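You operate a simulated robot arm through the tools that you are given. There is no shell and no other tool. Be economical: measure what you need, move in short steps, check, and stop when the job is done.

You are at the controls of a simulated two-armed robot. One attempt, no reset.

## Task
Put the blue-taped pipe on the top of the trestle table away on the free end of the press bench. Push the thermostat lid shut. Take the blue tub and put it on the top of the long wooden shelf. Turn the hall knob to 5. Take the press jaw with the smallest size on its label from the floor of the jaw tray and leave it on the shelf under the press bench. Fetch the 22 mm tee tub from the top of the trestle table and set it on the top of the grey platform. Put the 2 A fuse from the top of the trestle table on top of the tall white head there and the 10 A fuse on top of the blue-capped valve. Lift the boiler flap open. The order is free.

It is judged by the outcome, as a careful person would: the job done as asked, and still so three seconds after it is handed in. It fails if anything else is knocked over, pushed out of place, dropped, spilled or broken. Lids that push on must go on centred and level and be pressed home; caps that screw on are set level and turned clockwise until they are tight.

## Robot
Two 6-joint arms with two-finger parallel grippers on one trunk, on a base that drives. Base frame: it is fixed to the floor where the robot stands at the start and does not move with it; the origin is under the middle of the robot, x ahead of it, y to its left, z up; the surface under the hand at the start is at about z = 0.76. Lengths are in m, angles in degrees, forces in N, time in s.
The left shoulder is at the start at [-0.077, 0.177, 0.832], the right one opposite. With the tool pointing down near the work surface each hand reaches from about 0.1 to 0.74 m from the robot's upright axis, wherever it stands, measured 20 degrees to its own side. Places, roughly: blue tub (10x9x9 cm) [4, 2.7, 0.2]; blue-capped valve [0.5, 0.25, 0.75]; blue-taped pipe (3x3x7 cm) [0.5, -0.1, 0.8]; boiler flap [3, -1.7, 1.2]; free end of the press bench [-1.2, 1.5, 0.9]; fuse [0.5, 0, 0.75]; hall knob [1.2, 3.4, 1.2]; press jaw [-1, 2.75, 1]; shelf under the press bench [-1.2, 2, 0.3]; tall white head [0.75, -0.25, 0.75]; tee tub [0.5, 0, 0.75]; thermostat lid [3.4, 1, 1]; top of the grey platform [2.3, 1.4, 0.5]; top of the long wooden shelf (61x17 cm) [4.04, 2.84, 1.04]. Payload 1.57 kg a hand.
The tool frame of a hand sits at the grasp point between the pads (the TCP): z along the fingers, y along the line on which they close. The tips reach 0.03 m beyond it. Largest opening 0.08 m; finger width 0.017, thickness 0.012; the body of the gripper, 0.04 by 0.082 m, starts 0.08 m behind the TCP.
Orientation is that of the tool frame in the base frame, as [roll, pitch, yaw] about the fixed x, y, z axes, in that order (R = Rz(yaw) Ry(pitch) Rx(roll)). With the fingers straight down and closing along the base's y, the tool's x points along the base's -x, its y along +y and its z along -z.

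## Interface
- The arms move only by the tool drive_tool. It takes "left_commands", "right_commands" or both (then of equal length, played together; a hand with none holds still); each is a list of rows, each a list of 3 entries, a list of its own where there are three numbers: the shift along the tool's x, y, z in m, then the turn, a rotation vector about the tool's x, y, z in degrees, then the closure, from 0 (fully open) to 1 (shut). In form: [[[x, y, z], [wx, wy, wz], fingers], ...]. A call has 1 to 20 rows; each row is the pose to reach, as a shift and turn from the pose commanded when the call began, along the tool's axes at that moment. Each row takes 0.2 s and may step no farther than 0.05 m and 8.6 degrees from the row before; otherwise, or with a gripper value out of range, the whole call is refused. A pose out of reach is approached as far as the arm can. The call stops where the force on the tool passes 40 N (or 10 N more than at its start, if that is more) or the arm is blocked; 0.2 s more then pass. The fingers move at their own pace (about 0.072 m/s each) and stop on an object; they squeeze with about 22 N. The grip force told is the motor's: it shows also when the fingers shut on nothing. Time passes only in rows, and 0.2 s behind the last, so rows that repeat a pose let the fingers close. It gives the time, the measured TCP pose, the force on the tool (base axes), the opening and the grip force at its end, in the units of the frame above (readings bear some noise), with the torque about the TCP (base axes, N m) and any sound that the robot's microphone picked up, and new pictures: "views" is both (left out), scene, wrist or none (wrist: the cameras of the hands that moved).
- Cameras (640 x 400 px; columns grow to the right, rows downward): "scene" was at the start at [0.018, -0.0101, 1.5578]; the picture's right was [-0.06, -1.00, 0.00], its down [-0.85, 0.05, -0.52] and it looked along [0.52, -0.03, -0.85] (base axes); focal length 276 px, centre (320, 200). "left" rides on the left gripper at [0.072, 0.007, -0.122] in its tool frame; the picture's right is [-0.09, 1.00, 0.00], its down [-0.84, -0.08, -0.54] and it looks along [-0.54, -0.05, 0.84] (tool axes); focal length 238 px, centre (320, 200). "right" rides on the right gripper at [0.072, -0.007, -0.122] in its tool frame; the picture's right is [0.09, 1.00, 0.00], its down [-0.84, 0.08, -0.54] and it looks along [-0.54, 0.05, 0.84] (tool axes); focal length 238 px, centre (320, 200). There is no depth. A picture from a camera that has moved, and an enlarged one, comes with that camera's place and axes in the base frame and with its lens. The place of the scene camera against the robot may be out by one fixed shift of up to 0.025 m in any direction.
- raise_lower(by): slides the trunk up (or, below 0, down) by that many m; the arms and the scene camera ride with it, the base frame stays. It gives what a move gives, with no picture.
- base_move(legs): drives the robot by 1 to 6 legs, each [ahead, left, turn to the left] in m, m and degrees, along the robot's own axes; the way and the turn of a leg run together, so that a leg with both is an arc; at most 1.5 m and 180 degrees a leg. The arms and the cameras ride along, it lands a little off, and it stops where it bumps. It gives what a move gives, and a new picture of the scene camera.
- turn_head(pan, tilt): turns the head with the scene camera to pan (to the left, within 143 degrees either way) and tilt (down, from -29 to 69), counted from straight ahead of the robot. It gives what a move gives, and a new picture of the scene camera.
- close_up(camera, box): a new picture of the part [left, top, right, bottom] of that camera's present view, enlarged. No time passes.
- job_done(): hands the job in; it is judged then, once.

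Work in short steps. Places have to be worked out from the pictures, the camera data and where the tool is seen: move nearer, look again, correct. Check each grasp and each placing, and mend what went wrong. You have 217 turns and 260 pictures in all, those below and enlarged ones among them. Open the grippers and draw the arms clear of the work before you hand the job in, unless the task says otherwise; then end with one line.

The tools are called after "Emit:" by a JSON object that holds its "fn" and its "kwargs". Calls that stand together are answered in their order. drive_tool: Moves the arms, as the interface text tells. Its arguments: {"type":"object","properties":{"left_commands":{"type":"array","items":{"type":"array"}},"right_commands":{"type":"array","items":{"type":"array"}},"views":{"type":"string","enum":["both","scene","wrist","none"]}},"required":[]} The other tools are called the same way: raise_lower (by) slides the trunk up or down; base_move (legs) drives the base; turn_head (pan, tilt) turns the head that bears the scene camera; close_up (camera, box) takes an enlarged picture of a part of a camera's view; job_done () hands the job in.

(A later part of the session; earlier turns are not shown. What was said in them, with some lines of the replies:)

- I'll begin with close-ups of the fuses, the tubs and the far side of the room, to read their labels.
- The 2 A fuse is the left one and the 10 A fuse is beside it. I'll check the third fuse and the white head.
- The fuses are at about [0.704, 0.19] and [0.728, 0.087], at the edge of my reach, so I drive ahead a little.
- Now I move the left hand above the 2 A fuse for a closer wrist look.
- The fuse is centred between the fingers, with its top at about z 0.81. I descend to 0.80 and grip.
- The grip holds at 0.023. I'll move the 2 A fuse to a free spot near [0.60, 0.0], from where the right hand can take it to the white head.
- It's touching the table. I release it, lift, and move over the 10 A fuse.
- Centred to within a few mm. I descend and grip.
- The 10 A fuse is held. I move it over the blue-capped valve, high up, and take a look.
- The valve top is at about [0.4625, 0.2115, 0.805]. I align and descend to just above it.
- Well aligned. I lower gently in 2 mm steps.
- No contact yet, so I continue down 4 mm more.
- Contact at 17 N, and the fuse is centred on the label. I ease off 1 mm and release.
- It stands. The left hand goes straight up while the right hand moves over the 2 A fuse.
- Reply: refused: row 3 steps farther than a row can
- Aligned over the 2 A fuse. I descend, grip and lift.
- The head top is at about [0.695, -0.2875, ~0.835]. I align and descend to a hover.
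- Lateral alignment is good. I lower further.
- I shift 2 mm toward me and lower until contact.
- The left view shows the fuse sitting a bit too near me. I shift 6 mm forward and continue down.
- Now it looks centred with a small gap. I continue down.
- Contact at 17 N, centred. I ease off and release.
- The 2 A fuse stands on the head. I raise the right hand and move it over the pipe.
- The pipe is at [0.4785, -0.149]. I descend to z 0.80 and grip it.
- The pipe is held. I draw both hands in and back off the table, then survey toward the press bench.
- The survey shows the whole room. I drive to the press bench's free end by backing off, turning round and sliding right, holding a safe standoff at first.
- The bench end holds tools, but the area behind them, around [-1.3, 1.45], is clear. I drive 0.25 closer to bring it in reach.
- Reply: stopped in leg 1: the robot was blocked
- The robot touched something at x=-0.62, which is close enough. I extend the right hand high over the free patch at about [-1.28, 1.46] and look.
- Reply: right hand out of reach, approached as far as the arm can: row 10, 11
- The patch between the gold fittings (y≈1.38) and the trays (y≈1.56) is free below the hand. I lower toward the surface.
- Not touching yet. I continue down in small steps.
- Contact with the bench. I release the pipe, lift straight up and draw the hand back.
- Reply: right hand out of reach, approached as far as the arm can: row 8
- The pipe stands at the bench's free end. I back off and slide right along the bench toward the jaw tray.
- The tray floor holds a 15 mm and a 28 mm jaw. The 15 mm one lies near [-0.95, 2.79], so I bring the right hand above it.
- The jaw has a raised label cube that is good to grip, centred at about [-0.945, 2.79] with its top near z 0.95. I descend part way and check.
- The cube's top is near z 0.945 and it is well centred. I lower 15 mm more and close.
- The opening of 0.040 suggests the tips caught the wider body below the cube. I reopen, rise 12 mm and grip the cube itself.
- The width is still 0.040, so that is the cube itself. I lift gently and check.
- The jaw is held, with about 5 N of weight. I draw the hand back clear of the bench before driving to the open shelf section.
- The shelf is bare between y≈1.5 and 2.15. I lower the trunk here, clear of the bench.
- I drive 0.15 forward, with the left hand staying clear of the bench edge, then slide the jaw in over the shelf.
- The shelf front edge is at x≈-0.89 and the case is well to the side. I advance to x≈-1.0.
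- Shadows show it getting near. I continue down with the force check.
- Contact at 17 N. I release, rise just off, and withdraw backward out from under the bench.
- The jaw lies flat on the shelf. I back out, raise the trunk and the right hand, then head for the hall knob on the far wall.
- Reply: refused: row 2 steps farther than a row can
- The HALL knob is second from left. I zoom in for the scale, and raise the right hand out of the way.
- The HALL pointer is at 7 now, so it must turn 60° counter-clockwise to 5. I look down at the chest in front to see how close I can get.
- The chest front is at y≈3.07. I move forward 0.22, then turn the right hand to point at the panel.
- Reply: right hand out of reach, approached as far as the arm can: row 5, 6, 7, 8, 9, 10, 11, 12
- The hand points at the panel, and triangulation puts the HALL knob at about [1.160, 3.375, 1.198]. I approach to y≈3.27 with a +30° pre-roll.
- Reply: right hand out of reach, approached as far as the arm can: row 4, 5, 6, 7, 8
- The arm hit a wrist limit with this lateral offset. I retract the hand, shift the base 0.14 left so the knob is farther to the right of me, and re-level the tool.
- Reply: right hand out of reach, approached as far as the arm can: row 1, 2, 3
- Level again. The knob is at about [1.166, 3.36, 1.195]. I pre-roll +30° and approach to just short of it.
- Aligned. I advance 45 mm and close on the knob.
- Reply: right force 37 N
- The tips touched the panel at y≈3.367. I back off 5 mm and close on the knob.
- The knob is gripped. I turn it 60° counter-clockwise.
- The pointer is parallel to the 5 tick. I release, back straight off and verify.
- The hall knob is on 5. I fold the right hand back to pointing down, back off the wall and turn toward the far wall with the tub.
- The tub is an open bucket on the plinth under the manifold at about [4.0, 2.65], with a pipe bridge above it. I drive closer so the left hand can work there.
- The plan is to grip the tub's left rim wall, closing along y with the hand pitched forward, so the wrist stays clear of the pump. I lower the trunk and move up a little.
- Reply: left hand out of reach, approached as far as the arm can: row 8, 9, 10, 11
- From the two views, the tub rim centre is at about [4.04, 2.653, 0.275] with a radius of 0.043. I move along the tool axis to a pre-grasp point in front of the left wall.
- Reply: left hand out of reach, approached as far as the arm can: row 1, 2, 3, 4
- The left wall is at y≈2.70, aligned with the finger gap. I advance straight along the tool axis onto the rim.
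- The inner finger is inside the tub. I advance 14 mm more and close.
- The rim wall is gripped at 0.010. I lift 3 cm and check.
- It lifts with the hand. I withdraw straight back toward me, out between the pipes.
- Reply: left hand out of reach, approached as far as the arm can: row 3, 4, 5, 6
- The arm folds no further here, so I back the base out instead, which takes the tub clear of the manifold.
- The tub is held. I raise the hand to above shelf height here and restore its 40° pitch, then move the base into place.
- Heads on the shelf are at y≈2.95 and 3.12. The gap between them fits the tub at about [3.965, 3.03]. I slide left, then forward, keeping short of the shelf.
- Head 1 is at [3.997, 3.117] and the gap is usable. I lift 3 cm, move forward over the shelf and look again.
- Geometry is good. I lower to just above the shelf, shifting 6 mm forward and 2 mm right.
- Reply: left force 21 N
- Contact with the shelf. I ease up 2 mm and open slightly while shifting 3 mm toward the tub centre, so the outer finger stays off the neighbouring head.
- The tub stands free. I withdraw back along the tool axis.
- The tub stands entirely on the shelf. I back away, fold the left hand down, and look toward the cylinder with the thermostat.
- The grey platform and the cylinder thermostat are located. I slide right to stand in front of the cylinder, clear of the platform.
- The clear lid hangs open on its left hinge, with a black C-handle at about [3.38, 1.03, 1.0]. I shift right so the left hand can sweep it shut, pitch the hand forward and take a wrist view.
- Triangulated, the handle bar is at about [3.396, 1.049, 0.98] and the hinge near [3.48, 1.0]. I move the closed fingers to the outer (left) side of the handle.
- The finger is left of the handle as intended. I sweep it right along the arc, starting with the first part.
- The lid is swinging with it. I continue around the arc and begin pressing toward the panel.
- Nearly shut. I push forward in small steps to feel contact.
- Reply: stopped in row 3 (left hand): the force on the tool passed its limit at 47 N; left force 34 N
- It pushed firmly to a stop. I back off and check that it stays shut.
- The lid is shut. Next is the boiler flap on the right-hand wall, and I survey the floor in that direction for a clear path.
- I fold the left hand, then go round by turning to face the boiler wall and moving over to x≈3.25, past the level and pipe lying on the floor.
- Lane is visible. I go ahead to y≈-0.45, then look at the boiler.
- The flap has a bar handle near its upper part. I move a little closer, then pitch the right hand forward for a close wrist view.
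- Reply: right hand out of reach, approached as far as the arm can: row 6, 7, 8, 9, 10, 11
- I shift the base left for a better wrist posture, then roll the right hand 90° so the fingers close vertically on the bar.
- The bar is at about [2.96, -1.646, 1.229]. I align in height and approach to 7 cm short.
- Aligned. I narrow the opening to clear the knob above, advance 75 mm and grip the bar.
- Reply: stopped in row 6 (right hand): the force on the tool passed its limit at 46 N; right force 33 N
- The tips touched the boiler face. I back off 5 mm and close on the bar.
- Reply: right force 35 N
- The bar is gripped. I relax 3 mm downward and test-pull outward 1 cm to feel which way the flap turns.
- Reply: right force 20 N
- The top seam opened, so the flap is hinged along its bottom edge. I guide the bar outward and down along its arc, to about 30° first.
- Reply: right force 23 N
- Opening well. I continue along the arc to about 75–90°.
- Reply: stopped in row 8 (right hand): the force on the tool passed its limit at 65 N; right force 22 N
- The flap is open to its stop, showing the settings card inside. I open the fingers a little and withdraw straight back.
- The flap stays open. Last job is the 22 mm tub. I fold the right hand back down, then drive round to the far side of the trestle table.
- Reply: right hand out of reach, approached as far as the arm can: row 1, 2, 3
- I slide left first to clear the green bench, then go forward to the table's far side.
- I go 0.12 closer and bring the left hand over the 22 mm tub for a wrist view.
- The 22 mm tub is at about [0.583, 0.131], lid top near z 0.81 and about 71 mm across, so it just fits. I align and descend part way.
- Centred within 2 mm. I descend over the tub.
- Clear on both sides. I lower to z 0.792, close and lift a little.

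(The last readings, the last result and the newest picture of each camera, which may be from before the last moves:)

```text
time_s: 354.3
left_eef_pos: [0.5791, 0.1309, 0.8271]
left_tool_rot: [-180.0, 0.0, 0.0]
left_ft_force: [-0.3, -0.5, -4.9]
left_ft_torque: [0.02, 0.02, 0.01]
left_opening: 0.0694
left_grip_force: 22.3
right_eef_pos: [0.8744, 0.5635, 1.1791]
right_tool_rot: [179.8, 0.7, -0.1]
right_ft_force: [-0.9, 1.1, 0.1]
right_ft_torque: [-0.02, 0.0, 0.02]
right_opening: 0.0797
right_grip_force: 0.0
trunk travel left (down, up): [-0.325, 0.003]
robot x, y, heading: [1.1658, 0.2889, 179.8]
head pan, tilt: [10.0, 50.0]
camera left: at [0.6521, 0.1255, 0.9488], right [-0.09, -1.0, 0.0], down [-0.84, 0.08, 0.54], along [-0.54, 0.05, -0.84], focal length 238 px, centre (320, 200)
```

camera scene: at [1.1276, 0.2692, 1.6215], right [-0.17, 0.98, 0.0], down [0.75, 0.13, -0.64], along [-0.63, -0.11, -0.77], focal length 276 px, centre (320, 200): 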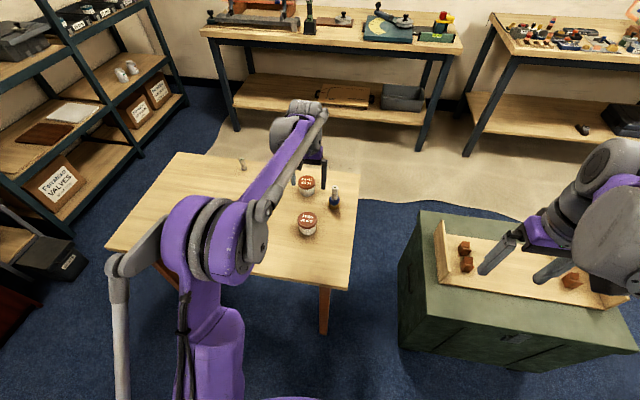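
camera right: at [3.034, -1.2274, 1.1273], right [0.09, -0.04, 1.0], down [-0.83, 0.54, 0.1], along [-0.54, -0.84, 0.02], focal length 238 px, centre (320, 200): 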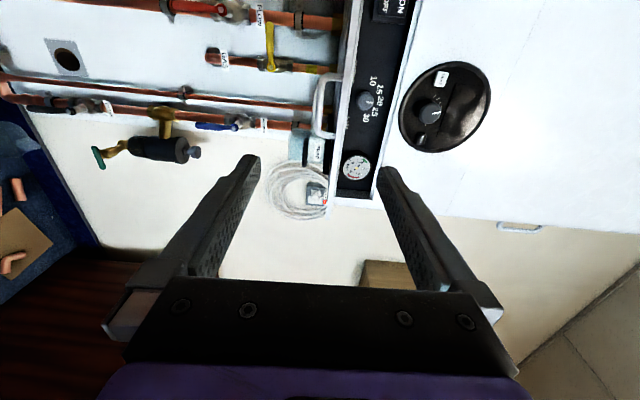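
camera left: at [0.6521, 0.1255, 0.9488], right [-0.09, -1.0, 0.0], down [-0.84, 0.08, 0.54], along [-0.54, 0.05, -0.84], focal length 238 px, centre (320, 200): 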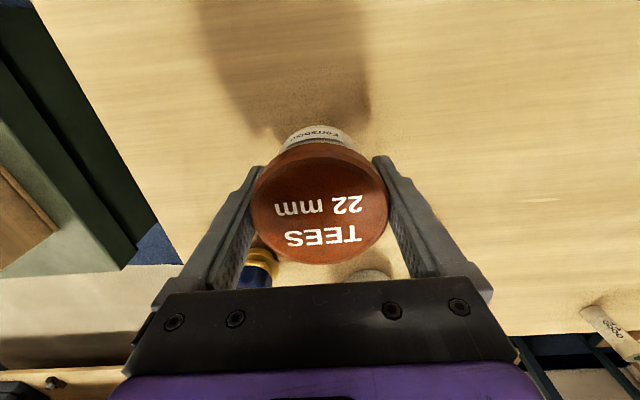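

Held, with about 5 N of weight. I lift straight up and retract toward me.

Emit:
{"fn": "drive_tool", "kwargs": {"left_commands": [[[0, 0, -0.04], [0, 0, 0], 1], [[0, 0, -0.08], [0, 0, 0], 1], [[0, 0, -0.12], [0, 0, 0], 1], [[0, 0, -0.16], [0, 0, 0], 1], [[0, 0, -0.2], [0, 0, 0], 1], [[0.03, 0.01, -0.23], [0, 0, 0], 1], [[0.07, 0.02, -0.24], [0, 0, 0], 1], [[0.11, 0.035, -0.24], [0, 0, 0], 1], [[0.15, 0.05, -0.24], [0, 0, 0], 1], [[0.19, 0.065, -0.24], [0, 0, 0], 1], [[0.23, 0.08, -0.24], [0, 0, 0], 1]], "views": "scene"}}

Emit:
{"fn": "close_up", "kwargs": {"camera": "scene", "box": [90, 130, 390, 330]}}

```text
time_s: 356.7
left_eef_pos: [0.8124, 0.0507, 1.067]
left_tool_rot: [180.0, 0.0, 0.0]
left_ft_force: [0.3, -0.1, -4.2]
left_ft_torque: [0.04, 0.05, 0.0]
left_opening: 0.0697
left_grip_force: 21.8
right_eef_pos: [0.8768, 0.5625, 1.1779]
right_tool_rot: [179.9, 0.8, -0.2]
right_ft_force: [0.4, 0.1, 1.0]
right_ft_torque: [-0.01, 0.01, 0.0]
right_opening: 0.0799
right_grip_force: 0.0
trunk travel left (down, up): [-0.325, 0.003]
robot x, y, heading: [1.1726, 0.2897, 179.9]
head pan, tilt: [10.0, 50.0]
camera scene: at [1.1288, 0.2688, 1.6215], right [-0.17, 0.98, 0.0], down [0.75, 0.13, -0.64], along [-0.63, -0.11, -0.77], focal length 276 px, centre (320, 200)
```

scene: 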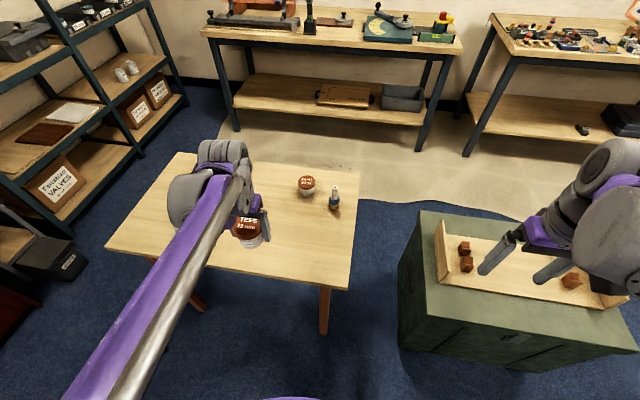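

```text
2.00 times, centred on (240, 230) of scene
camera zoom: at [1.1288, 0.2688, 1.6215], right [-0.17, 0.98, 0.0], down [0.75, 0.13, -0.64], along [-0.63, -0.11, -0.77], focal length 552 px, centre (480, 140)
```

zoom: 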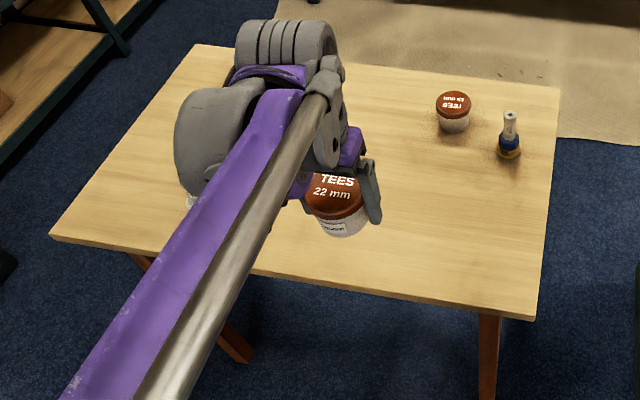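

I back away east along the clear lane, pausing to check the fuse on the white head.

Emit:
{"fn": "base_move", "kwargs": {"legs": [[-0.6, 0, 0]]}}

Emit:
{"fn": "close_up", "kwargs": {"camera": "scene", "box": [120, 60, 400, 240]}}

```text
time_s: 360.1
left_eef_pos: [1.4157, 0.0505, 1.0657]
left_tool_rot: [180.0, 0.1, 0.3]
left_ft_force: [0.2, 0.0, -5.4]
left_ft_torque: [0.05, 0.0, 0.02]
left_opening: 0.0696
left_grip_force: 20.9
right_eef_pos: [1.4774, 0.5634, 1.1788]
right_tool_rot: [179.8, 0.6, 0.1]
right_ft_force: [-0.7, 0.0, 0.2]
right_ft_torque: [0.02, -0.03, -0.02]
right_opening: 0.0801
right_grip_force: 0.1
trunk travel left (down, up): [-0.325, 0.003]
robot x, y, heading: [1.7761, 0.2922, -179.8]
head pan, tilt: [10.0, 50.0]
camera scene: at [1.7318, 0.2704, 1.6216], right [-0.18, 0.98, 0.0], down [0.75, 0.14, -0.64], along [-0.63, -0.12, -0.77], focal length 276 px, centre (320, 200)
```

scene: 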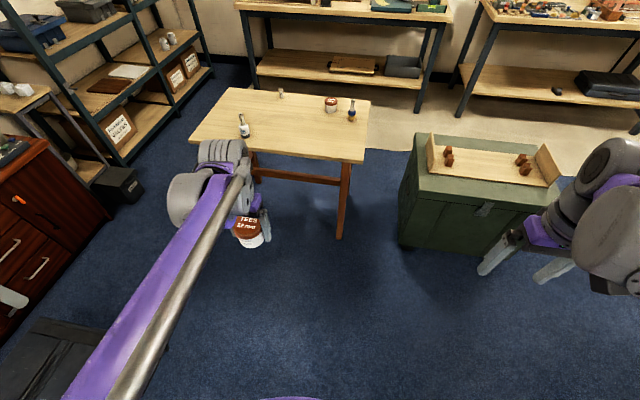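

```text
2.22 times, centred on (260, 150) of scene
camera zoom: at [1.7318, 0.2704, 1.6216], right [-0.18, 0.98, 0.0], down [0.75, 0.14, -0.64], along [-0.63, -0.12, -0.77], focal length 613 px, centre (453, 311)
```

zoom: 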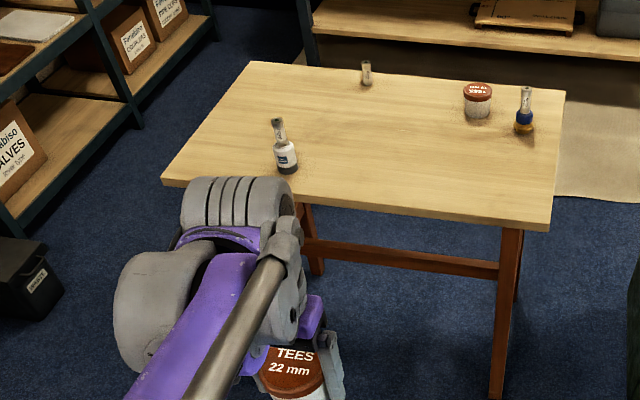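

Both fuses stand. I go on to the east side of the grey platform.

Emit:
{"fn": "base_move", "kwargs": {"legs": [[-1.07, 0, 0], [0, -1.25, 0]]}}

Emit:
{"fn": "turn_head", "kwargs": {"pan": 10, "tilt": 55}}

```text
time_s: 376.4
left_eef_pos: [2.4724, 1.3087, 1.0659]
left_tool_rot: [180.0, 0.1, 0.7]
left_ft_force: [-0.1, 0.2, -5.7]
left_ft_torque: [0.02, 0.02, 0.01]
left_opening: 0.0695
left_grip_force: 21.9
right_eef_pos: [2.5294, 1.8215, 1.1788]
right_tool_rot: [179.9, 0.6, 0.6]
right_ft_force: [-0.3, -0.2, -0.4]
right_ft_torque: [0.01, 0.02, 0.03]
right_opening: 0.0798
right_grip_force: 0.1
trunk travel left (down, up): [-0.325, 0.003]
robot x, y, heading: [2.8262, 1.5532, -179.0]
head pan, tilt: [10.0, 50.0]
camera scene: at [2.7854, 1.5315, 1.6215], right [-0.19, 0.98, 0.0], down [0.75, 0.14, -0.64], along [-0.63, -0.12, -0.77], focal length 276 px, centre (320, 200)
```

scene: 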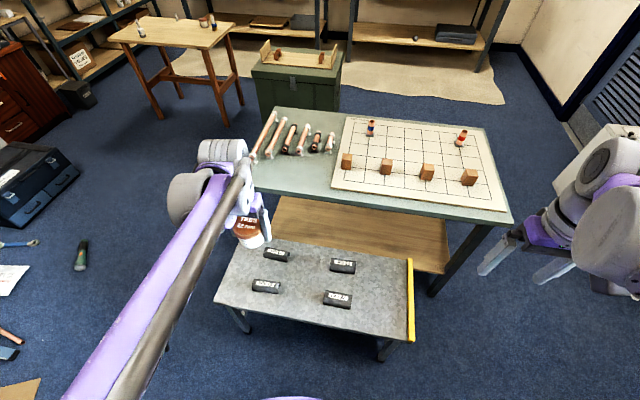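

```text
time_s: 377.1
left_eef_pos: [2.4712, 1.3092, 1.0677]
left_tool_rot: [179.9, 0.0, 0.8]
left_ft_force: [-0.7, -0.5, -4.0]
left_ft_torque: [0.0, 0.01, 0.02]
left_opening: 0.0697
left_grip_force: 21.8
right_eef_pos: [2.5289, 1.8224, 1.1787]
right_tool_rot: [179.8, 0.8, 0.6]
right_ft_force: [-0.1, 0.5, 0.3]
right_ft_torque: [0.02, -0.01, 0.02]
right_opening: 0.0799
right_grip_force: 0.0
trunk travel left (down, up): [-0.325, 0.003]
robot x, y, heading: [2.8269, 1.5516, -179.4]
head pan, tilt: [10.0, 55.0]
camera scene: at [2.7902, 1.5325, 1.615], right [-0.19, 0.98, 0.0], down [0.8, 0.15, -0.57], along [-0.56, -0.11, -0.82], focal length 276 px, centre (320, 200)
```

scene: 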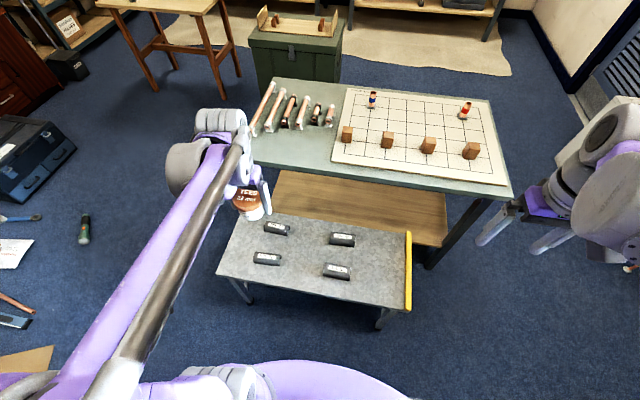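

The platform's free centre is at about [2.34, 1.37], between the four black items. I lower the trunk, move over it and descend part way.

Emit:
{"fn": "raise_lower", "kwargs": {"by": -0.2}}

Emit:
{"fn": "drive_tool", "kwargs": {"left_commands": [[[-0.035, -0.02, 0.0], [0, 0, 0], 1], [[-0.07, -0.04, 0.0], [0, 0, 0], 1], [[-0.105, -0.055, 0.01], [0, 0, 0], 1], [[-0.131, -0.061, 0.04], [0, 0, 0], 1], [[-0.131, -0.061, 0.08], [0, 0, 0], 1], [[-0.131, -0.061, 0.12], [0, 0, 0], 1], [[-0.131, -0.061, 0.16], [0, 0, 0], 1], [[-0.131, -0.061, 0.2], [0, 0, 0], 1], [[-0.131, -0.061, 0.2], [0, 0, 0], 1]], "views": "both"}}

```text
time_s: 379.2
left_eef_pos: [2.472, 1.3102, 0.8651]
left_tool_rot: [-180.0, 0.1, 0.8]
left_ft_force: [-0.7, 0.7, -4.6]
left_ft_torque: [-0.04, -0.02, -0.04]
left_opening: 0.0696
left_grip_force: 21.8
right_eef_pos: [2.5285, 1.8214, 0.9781]
right_tool_rot: [179.7, 0.8, 0.7]
right_ft_force: [0.6, 1.2, 1.0]
right_ft_torque: [0.01, 0.0, -0.03]
right_opening: 0.08
right_grip_force: 0.0
trunk travel left (down, up): [-0.125, 0.203]
robot x, y, heading: [2.8283, 1.5549, -179.1]
head pan, tilt: [10.0, 55.0]
```

```text
time_s: 381.2
left_eef_pos: [2.3395, 1.3664, 0.6662]
left_tool_rot: [180.0, 0.1, 0.7]
left_ft_force: [-0.4, 0.1, -4.0]
left_ft_torque: [0.02, -0.02, 0.01]
left_opening: 0.0697
left_grip_force: 21.7
right_eef_pos: [2.5285, 1.8213, 0.9778]
right_tool_rot: [179.8, 0.7, 0.7]
right_ft_force: [0.6, -0.1, 0.2]
right_ft_torque: [0.0, 0.0, 0.02]
right_opening: 0.0799
right_grip_force: 0.1
trunk travel left (down, up): [-0.125, 0.203]
robot x, y, heading: [2.8242, 1.5497, -179.3]
head pan, tilt: [10.0, 55.0]
camera scene: at [2.7742, 1.5324, 1.411], right [-0.19, 0.98, 0.0], down [0.8, 0.15, -0.57], along [-0.56, -0.11, -0.82], focal length 276 px, centre (320, 200)
camera left: at [2.4126, 1.3615, 0.7881], right [-0.08, -1.0, 0.0], down [-0.84, 0.07, 0.54], along [-0.54, 0.04, -0.84], focal length 238 px, centre (320, 200)
```

scene: 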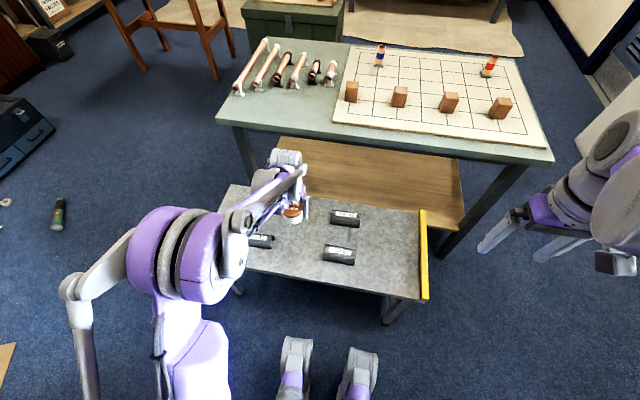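
left: 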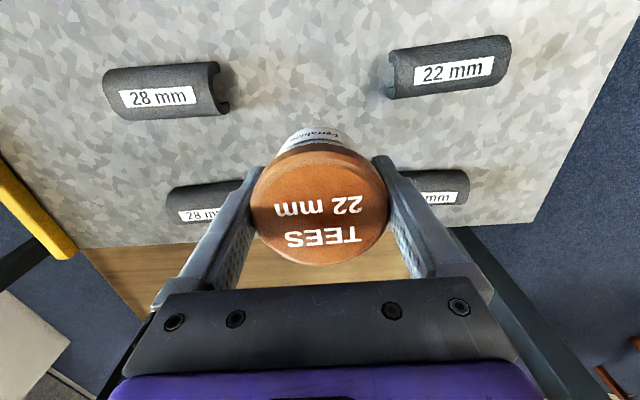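

The tub is well placed between the samples. I lower toward the surface.

Emit:
{"fn": "drive_tool", "kwargs": {"left_commands": [[[0, 0, 0.03], [0, 0, 0], 1], [[0, 0, 0.06], [0, 0, 0], 1], [[0, 0, 0.09], [0, 0, 0], 1], [[0, 0, 0.1], [0, 0, 0], 1], [[0, 0, 0.1], [0, 0, 0], 1]], "views": "wrist"}}

```text
time_s: 382.4
left_eef_pos: [2.3396, 1.3682, 0.5658]
left_tool_rot: [179.9, 0.1, 0.8]
left_ft_force: [-0.1, 1.0, -4.9]
left_ft_torque: [-0.05, 0.0, -0.02]
left_opening: 0.0694
left_grip_force: 22.5
right_eef_pos: [2.5288, 1.8216, 0.9789]
right_tool_rot: [179.8, 0.7, 0.7]
right_ft_force: [-0.9, -0.1, 0.6]
right_ft_torque: [-0.02, 0.0, 0.02]
right_opening: 0.0801
right_grip_force: 0.0
trunk travel left (down, up): [-0.125, 0.203]
robot x, y, heading: [2.8265, 1.5509, -179.1]
head pan, tilt: [10.0, 55.0]
camera left: at [2.4123, 1.3631, 0.6877], right [-0.08, -1.0, 0.0], down [-0.84, 0.07, 0.54], along [-0.54, 0.04, -0.84], focal length 238 px, centre (320, 200)
```

left: 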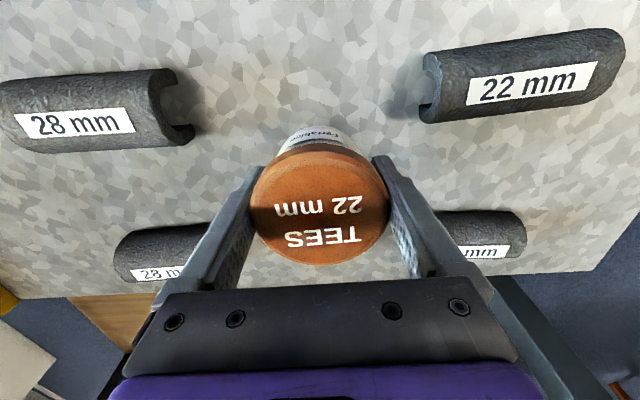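

Emit:
{"fn": "drive_tool", "kwargs": {"left_commands": [[[0, 0, 0.006], [0, 0, 0], 1], [[0, 0, 0.012], [0, 0, 0], 1], [[0, 0, 0.016], [0, 0, 0], 1], [[0, 0, 0.02], [0, 0, 0], 1], [[0, 0, 0.02], [0, 0, 0], 1]], "views": "none"}}

```text
time_s: 383.6
left_eef_pos: [2.3386, 1.368, 0.546]
left_tool_rot: [180.0, 0.2, 0.8]
left_ft_force: [1.3, -0.5, -4.7]
left_ft_torque: [0.01, -0.02, -0.03]
left_opening: 0.0694
left_grip_force: 21.7
right_eef_pos: [2.5282, 1.8218, 0.9799]
right_tool_rot: [179.9, 0.7, 0.7]
right_ft_force: [-0.6, 0.0, -0.5]
right_ft_torque: [0.01, -0.01, 0.05]
right_opening: 0.08
right_grip_force: 0.1
trunk travel left (down, up): [-0.125, 0.203]
robot x, y, heading: [2.8243, 1.5523, -179.4]
head pan, tilt: [10.0, 55.0]
```

Emit:
{"fn": "drive_tool", "kwargs": {"left_commands": [[[0, 0, 0.003], [0, 0, 0], 1], [[0, 0, 0.006], [0, 0, 0], 1], [[0, 0, 0.009], [0, 0, 0], 1], [[0, 0, 0.012], [0, 0, 0], 1], [[0, 0, 0.012], [0, 0, 0], 1]], "views": "none"}}

```text
time_s: 384.8
left_eef_pos: [2.34, 1.37, 0.5346]
left_tool_rot: [179.9, 0.1, 0.8]
left_ft_force: [-0.3, -0.3, -4.9]
left_ft_torque: [0.01, 0.0, -0.01]
left_opening: 0.0693
left_grip_force: 22.6
right_eef_pos: [2.5286, 1.8221, 0.9778]
right_tool_rot: [179.9, 0.7, 0.6]
right_ft_force: [-0.7, 0.3, 0.3]
right_ft_torque: [-0.01, -0.01, 0.01]
right_opening: 0.0798
right_grip_force: 0.0
trunk travel left (down, up): [-0.125, 0.203]
robot x, y, heading: [2.8231, 1.5539, -179.1]
head pan, tilt: [10.0, 55.0]
```

Emit:
{"fn": "drive_tool", "kwargs": {"left_commands": [[[0, 0, 0.003], [0, 0, 0], 1], [[0, 0, 0.006], [0, 0, 0], 1], [[0, 0, 0.009], [0, 0, 0], 1], [[0, 0, 0.012], [0, 0, 0], 1], [[0, 0, 0.012], [0, 0, 0], 1]], "views": "wrist"}}

```text
time_s: 386.0
left_eef_pos: [2.34, 1.3686, 0.523]
left_tool_rot: [180.0, 0.1, 0.9]
left_ft_force: [0.5, -0.2, -4.6]
left_ft_torque: [0.0, -0.02, -0.03]
left_opening: 0.0695
left_grip_force: 21.9
right_eef_pos: [2.528, 1.8222, 0.9787]
right_tool_rot: [179.7, 0.7, 0.7]
right_ft_force: [0.5, -0.2, -1.3]
right_ft_torque: [0.02, 0.0, -0.01]
right_opening: 0.08
right_grip_force: 0.0
trunk travel left (down, up): [-0.125, 0.203]
robot x, y, heading: [2.8321, 1.551, -179.0]
head pan, tilt: [10.0, 55.0]
camera left: at [2.4123, 1.3631, 0.6444], right [-0.08, -1.0, 0.0], down [-0.84, 0.07, 0.54], along [-0.54, 0.04, -0.84], focal length 238 px, centre (320, 200)
```

left: 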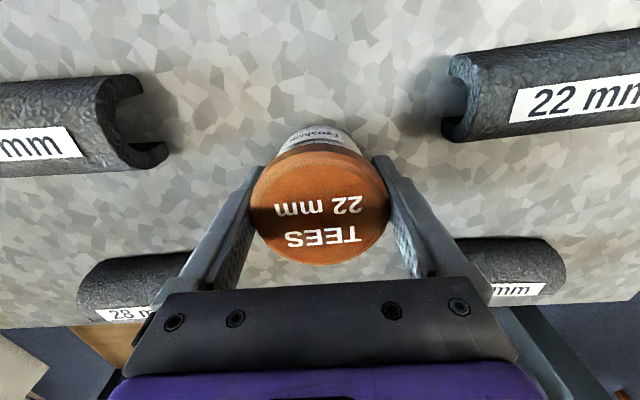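

Emit:
{"fn": "drive_tool", "kwargs": {"left_commands": [[[0, 0, 0.003], [0, 0, 0], 1], [[0, 0, 0.006], [0, 0, 0], 1], [[0, 0, 0.009], [0, 0, 0], 1], [[0, 0, 0.012], [0, 0, 0], 1], [[0, 0, 0.015], [0, 0, 0], 1], [[0, 0, 0.015], [0, 0, 0], 1]], "views": "none"}}

```text
time_s: 387.4
left_eef_pos: [2.3402, 1.3688, 0.5105]
left_tool_rot: [179.9, 0.2, 0.8]
left_ft_force: [1.3, 0.8, 23.2]
left_ft_torque: [0.13, -0.16, 0.05]
left_opening: 0.0693
left_grip_force: 22.0
right_eef_pos: [2.5299, 1.8224, 0.9791]
right_tool_rot: [179.8, 0.9, 0.7]
right_ft_force: [-0.2, -0.5, 0.2]
right_ft_torque: [-0.01, 0.0, 0.03]
right_opening: 0.0801
right_grip_force: 0.1
trunk travel left (down, up): [-0.125, 0.203]
robot x, y, heading: [2.8292, 1.5539, -179.3]
head pan, tilt: [10.0, 55.0]
stopped in row 6 (left hand): the force on the tool passed its limit at 42 N (the readings are from after the stop); the commanded pose is now the measured one
```

Contact with the platform. I ease up slightly, release, and lift straight off.

Emit:
{"fn": "drive_tool", "kwargs": {"left_commands": [[[0, 0, -0.001], [0, 0, 0], 1], [[0, 0, -0.001], [0, 0, 0], 0.0], [[0, 0, -0.001], [0, 0, 0], 0.0], [[0, 0, -0.001], [0, 0, 0], 0.0], [[0, 0, -0.02], [0, 0, 0], 0.0], [[0, 0, -0.05], [0, 0, 0], 0.0], [[0, 0, -0.09], [0, 0, 0], 0.0], [[0, 0, -0.13], [0, 0, 0], 0.0], [[0, 0, -0.17], [0, 0, 0], 0.0]], "views": "both"}}

```text
time_s: 389.4
left_eef_pos: [2.3411, 1.3682, 0.6797]
left_tool_rot: [180.0, 0.2, 0.8]
left_ft_force: [0.6, -0.1, -1.0]
left_ft_torque: [0.03, 0.0, 0.0]
left_opening: 0.0803
left_grip_force: 0.0
right_eef_pos: [2.5285, 1.8219, 0.9782]
right_tool_rot: [179.8, 0.8, 0.8]
right_ft_force: [-0.6, 0.0, -0.1]
right_ft_torque: [-0.02, 0.0, 0.02]
right_opening: 0.08
right_grip_force: 0.0
trunk travel left (down, up): [-0.125, 0.203]
robot x, y, heading: [2.8255, 1.5496, -179.3]
head pan, tilt: [10.0, 55.0]
camera scene: at [2.7746, 1.5326, 1.411], right [-0.19, 0.98, 0.0], down [0.8, 0.15, -0.57], along [-0.56, -0.11, -0.82], focal length 276 px, centre (320, 200)
camera left: at [2.4131, 1.3635, 0.8011], right [-0.08, -1.0, 0.0], down [-0.84, 0.07, 0.54], along [-0.54, 0.04, -0.84], focal length 238 px, centre (320, 200)
```

scene: 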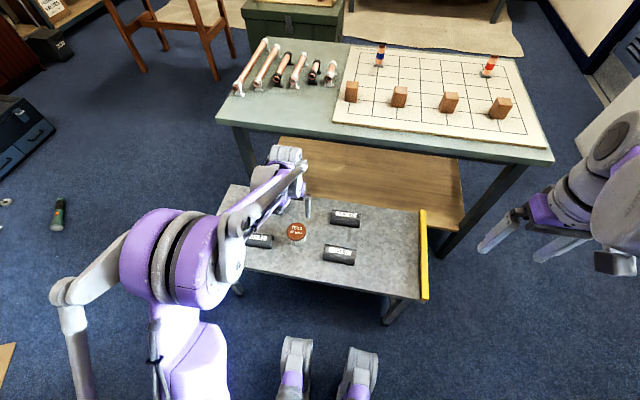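
left: 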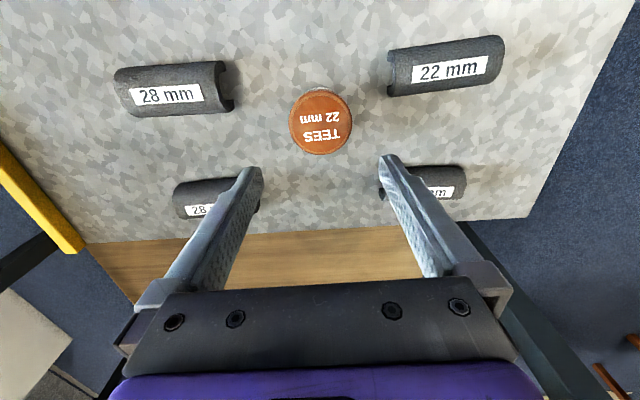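

The tub stands on the platform. I lift and draw the hand back, then take confirming looks at the boiler flap, the shelf and the cylinder.

Emit:
{"fn": "drive_tool", "kwargs": {"left_commands": [[[0, 0, -0.04], [0, 0, 0], 0], [[0.02, 0, -0.08], [0, 0, 0], 0], [[0.05, 0, -0.12], [0, 0, 0], 0], [[0.08, 0, -0.16], [0, 0, 0], 0], [[0.12, 0, -0.18], [0, 0, 0], 0], [[0.15, 0, -0.19], [0, 0, 0], 0]], "views": "none"}}

Emit:
{"fn": "turn_head", "kwargs": {"pan": 88, "tilt": 10}}

Emit:
{"fn": "turn_head", "kwargs": {"pan": -130, "tilt": 20}}

Emit:
{"fn": "turn_head", "kwargs": {"pan": 140, "tilt": 25}}

```text
time_s: 390.8
left_eef_pos: [2.4911, 1.3692, 0.8687]
left_tool_rot: [-180.0, 0.2, 0.9]
left_ft_force: [0.1, 0.5, 0.9]
left_ft_torque: [0.0, 0.01, 0.01]
left_opening: 0.08
left_grip_force: 0.1
right_eef_pos: [2.5295, 1.8233, 0.9788]
right_tool_rot: [179.8, 0.8, 0.8]
right_ft_force: [-1.2, -0.3, 0.2]
right_ft_torque: [0.01, -0.02, -0.01]
right_opening: 0.0799
right_grip_force: 0.1
trunk travel left (down, up): [-0.125, 0.203]
robot x, y, heading: [2.8283, 1.5493, -179.2]
head pan, tilt: [10.0, 55.0]
```

```text
time_s: 392.3
left_eef_pos: [2.489, 1.37, 0.8688]
left_tool_rot: [180.0, 0.1, 0.8]
left_ft_force: [0.1, -0.4, -0.2]
left_ft_torque: [0.0, 0.01, 0.0]
left_opening: 0.08
left_grip_force: 0.0
right_eef_pos: [2.5285, 1.8223, 0.9794]
right_tool_rot: [179.8, 0.7, 0.7]
right_ft_force: [0.3, 0.2, 0.8]
right_ft_torque: [-0.01, 0.02, -0.06]
right_opening: 0.0799
right_grip_force: 0.0
trunk travel left (down, up): [-0.125, 0.203]
robot x, y, heading: [2.8277, 1.5538, -179.1]
head pan, tilt: [88.0, 10.0]
camera scene: at [2.8429, 1.453, 1.4794], right [-1.0, 0.02, 0.0], down [0.0, 0.17, -0.98], along [-0.02, -0.98, -0.17], focal length 276 px, centre (320, 200)
```

scene: 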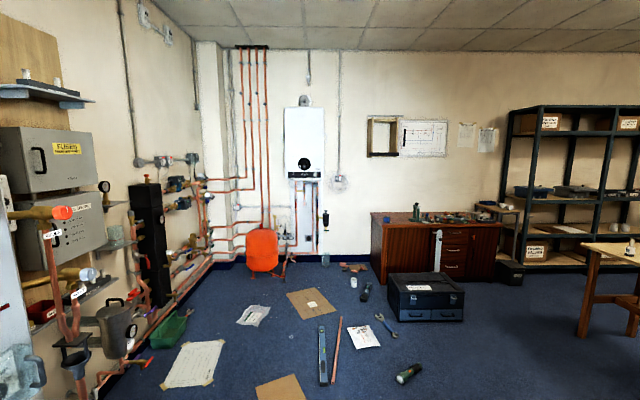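

```text
time_s: 395.5
left_eef_pos: [2.4907, 1.3708, 0.8676]
left_tool_rot: [-180.0, 0.1, 0.9]
left_ft_force: [-0.2, -0.4, -0.4]
left_ft_torque: [-0.03, 0.01, -0.03]
left_opening: 0.0797
left_grip_force: 0.0
right_eef_pos: [2.5281, 1.8219, 0.9787]
right_tool_rot: [179.7, 0.8, 0.7]
right_ft_force: [-0.2, -0.9, 0.2]
right_ft_torque: [0.01, 0.01, 0.02]
right_opening: 0.0801
right_grip_force: 0.0
trunk travel left (down, up): [-0.125, 0.203]
robot x, y, heading: [2.8238, 1.5544, -179.0]
head pan, tilt: [-130.0, 20.0]
camera scene: at [2.9037, 1.6181, 1.4631], right [0.78, -0.63, 0.0], down [-0.22, -0.27, -0.94], along [0.59, 0.73, -0.34], focal length 276 px, centre (320, 200)
```

scene: 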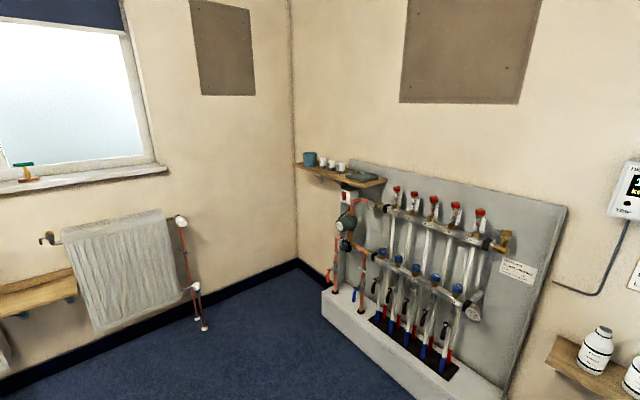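

```text
time_s: 399.2
left_eef_pos: [2.4904, 1.3704, 0.8674]
left_tool_rot: [-180.0, 0.3, 0.8]
left_ft_force: [0.2, 0.2, 0.7]
left_ft_torque: [0.01, 0.0, -0.03]
left_opening: 0.0801
left_grip_force: 0.1
right_eef_pos: [2.5281, 1.8222, 0.979]
right_tool_rot: [179.8, 0.8, 0.7]
right_ft_force: [0.5, 0.3, 0.2]
right_ft_torque: [0.01, -0.01, 0.02]
right_opening: 0.0799
right_grip_force: 0.0
trunk travel left (down, up): [-0.125, 0.203]
robot x, y, heading: [2.8286, 1.5505, -179.1]
head pan, tilt: [140.0, 25.0]
camera scene: at [2.9163, 1.4877, 1.455], right [-0.63, -0.77, 0.0], down [-0.33, 0.27, -0.91], along [0.7, -0.57, -0.42], focal length 276 px, centre (320, 200)
```

scene: 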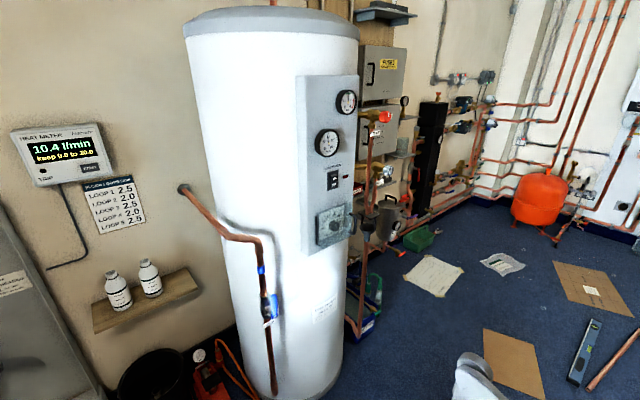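

The lid is shut, the blue tub is on the shelf, the boiler flap was left open, and both grippers are open and clear, so I hand in.

Emit:
{"fn": "job_done", "kwargs": {}}

```text
The job is handed in.
```

All the jobs are done and handed in. The pipe, 15 mm jaw, 22 mm tee tub, blue tub and both fuses are in place, the thermostat lid is shut, the hall knob is on 5 and the boiler flap is open. The flap is hinged at the bottom, so I pulled it down to its stop instead of lifting it. To reach the boiler I drove over some loose cardboard and paper on the floor, which looked undisturbed afterwards.
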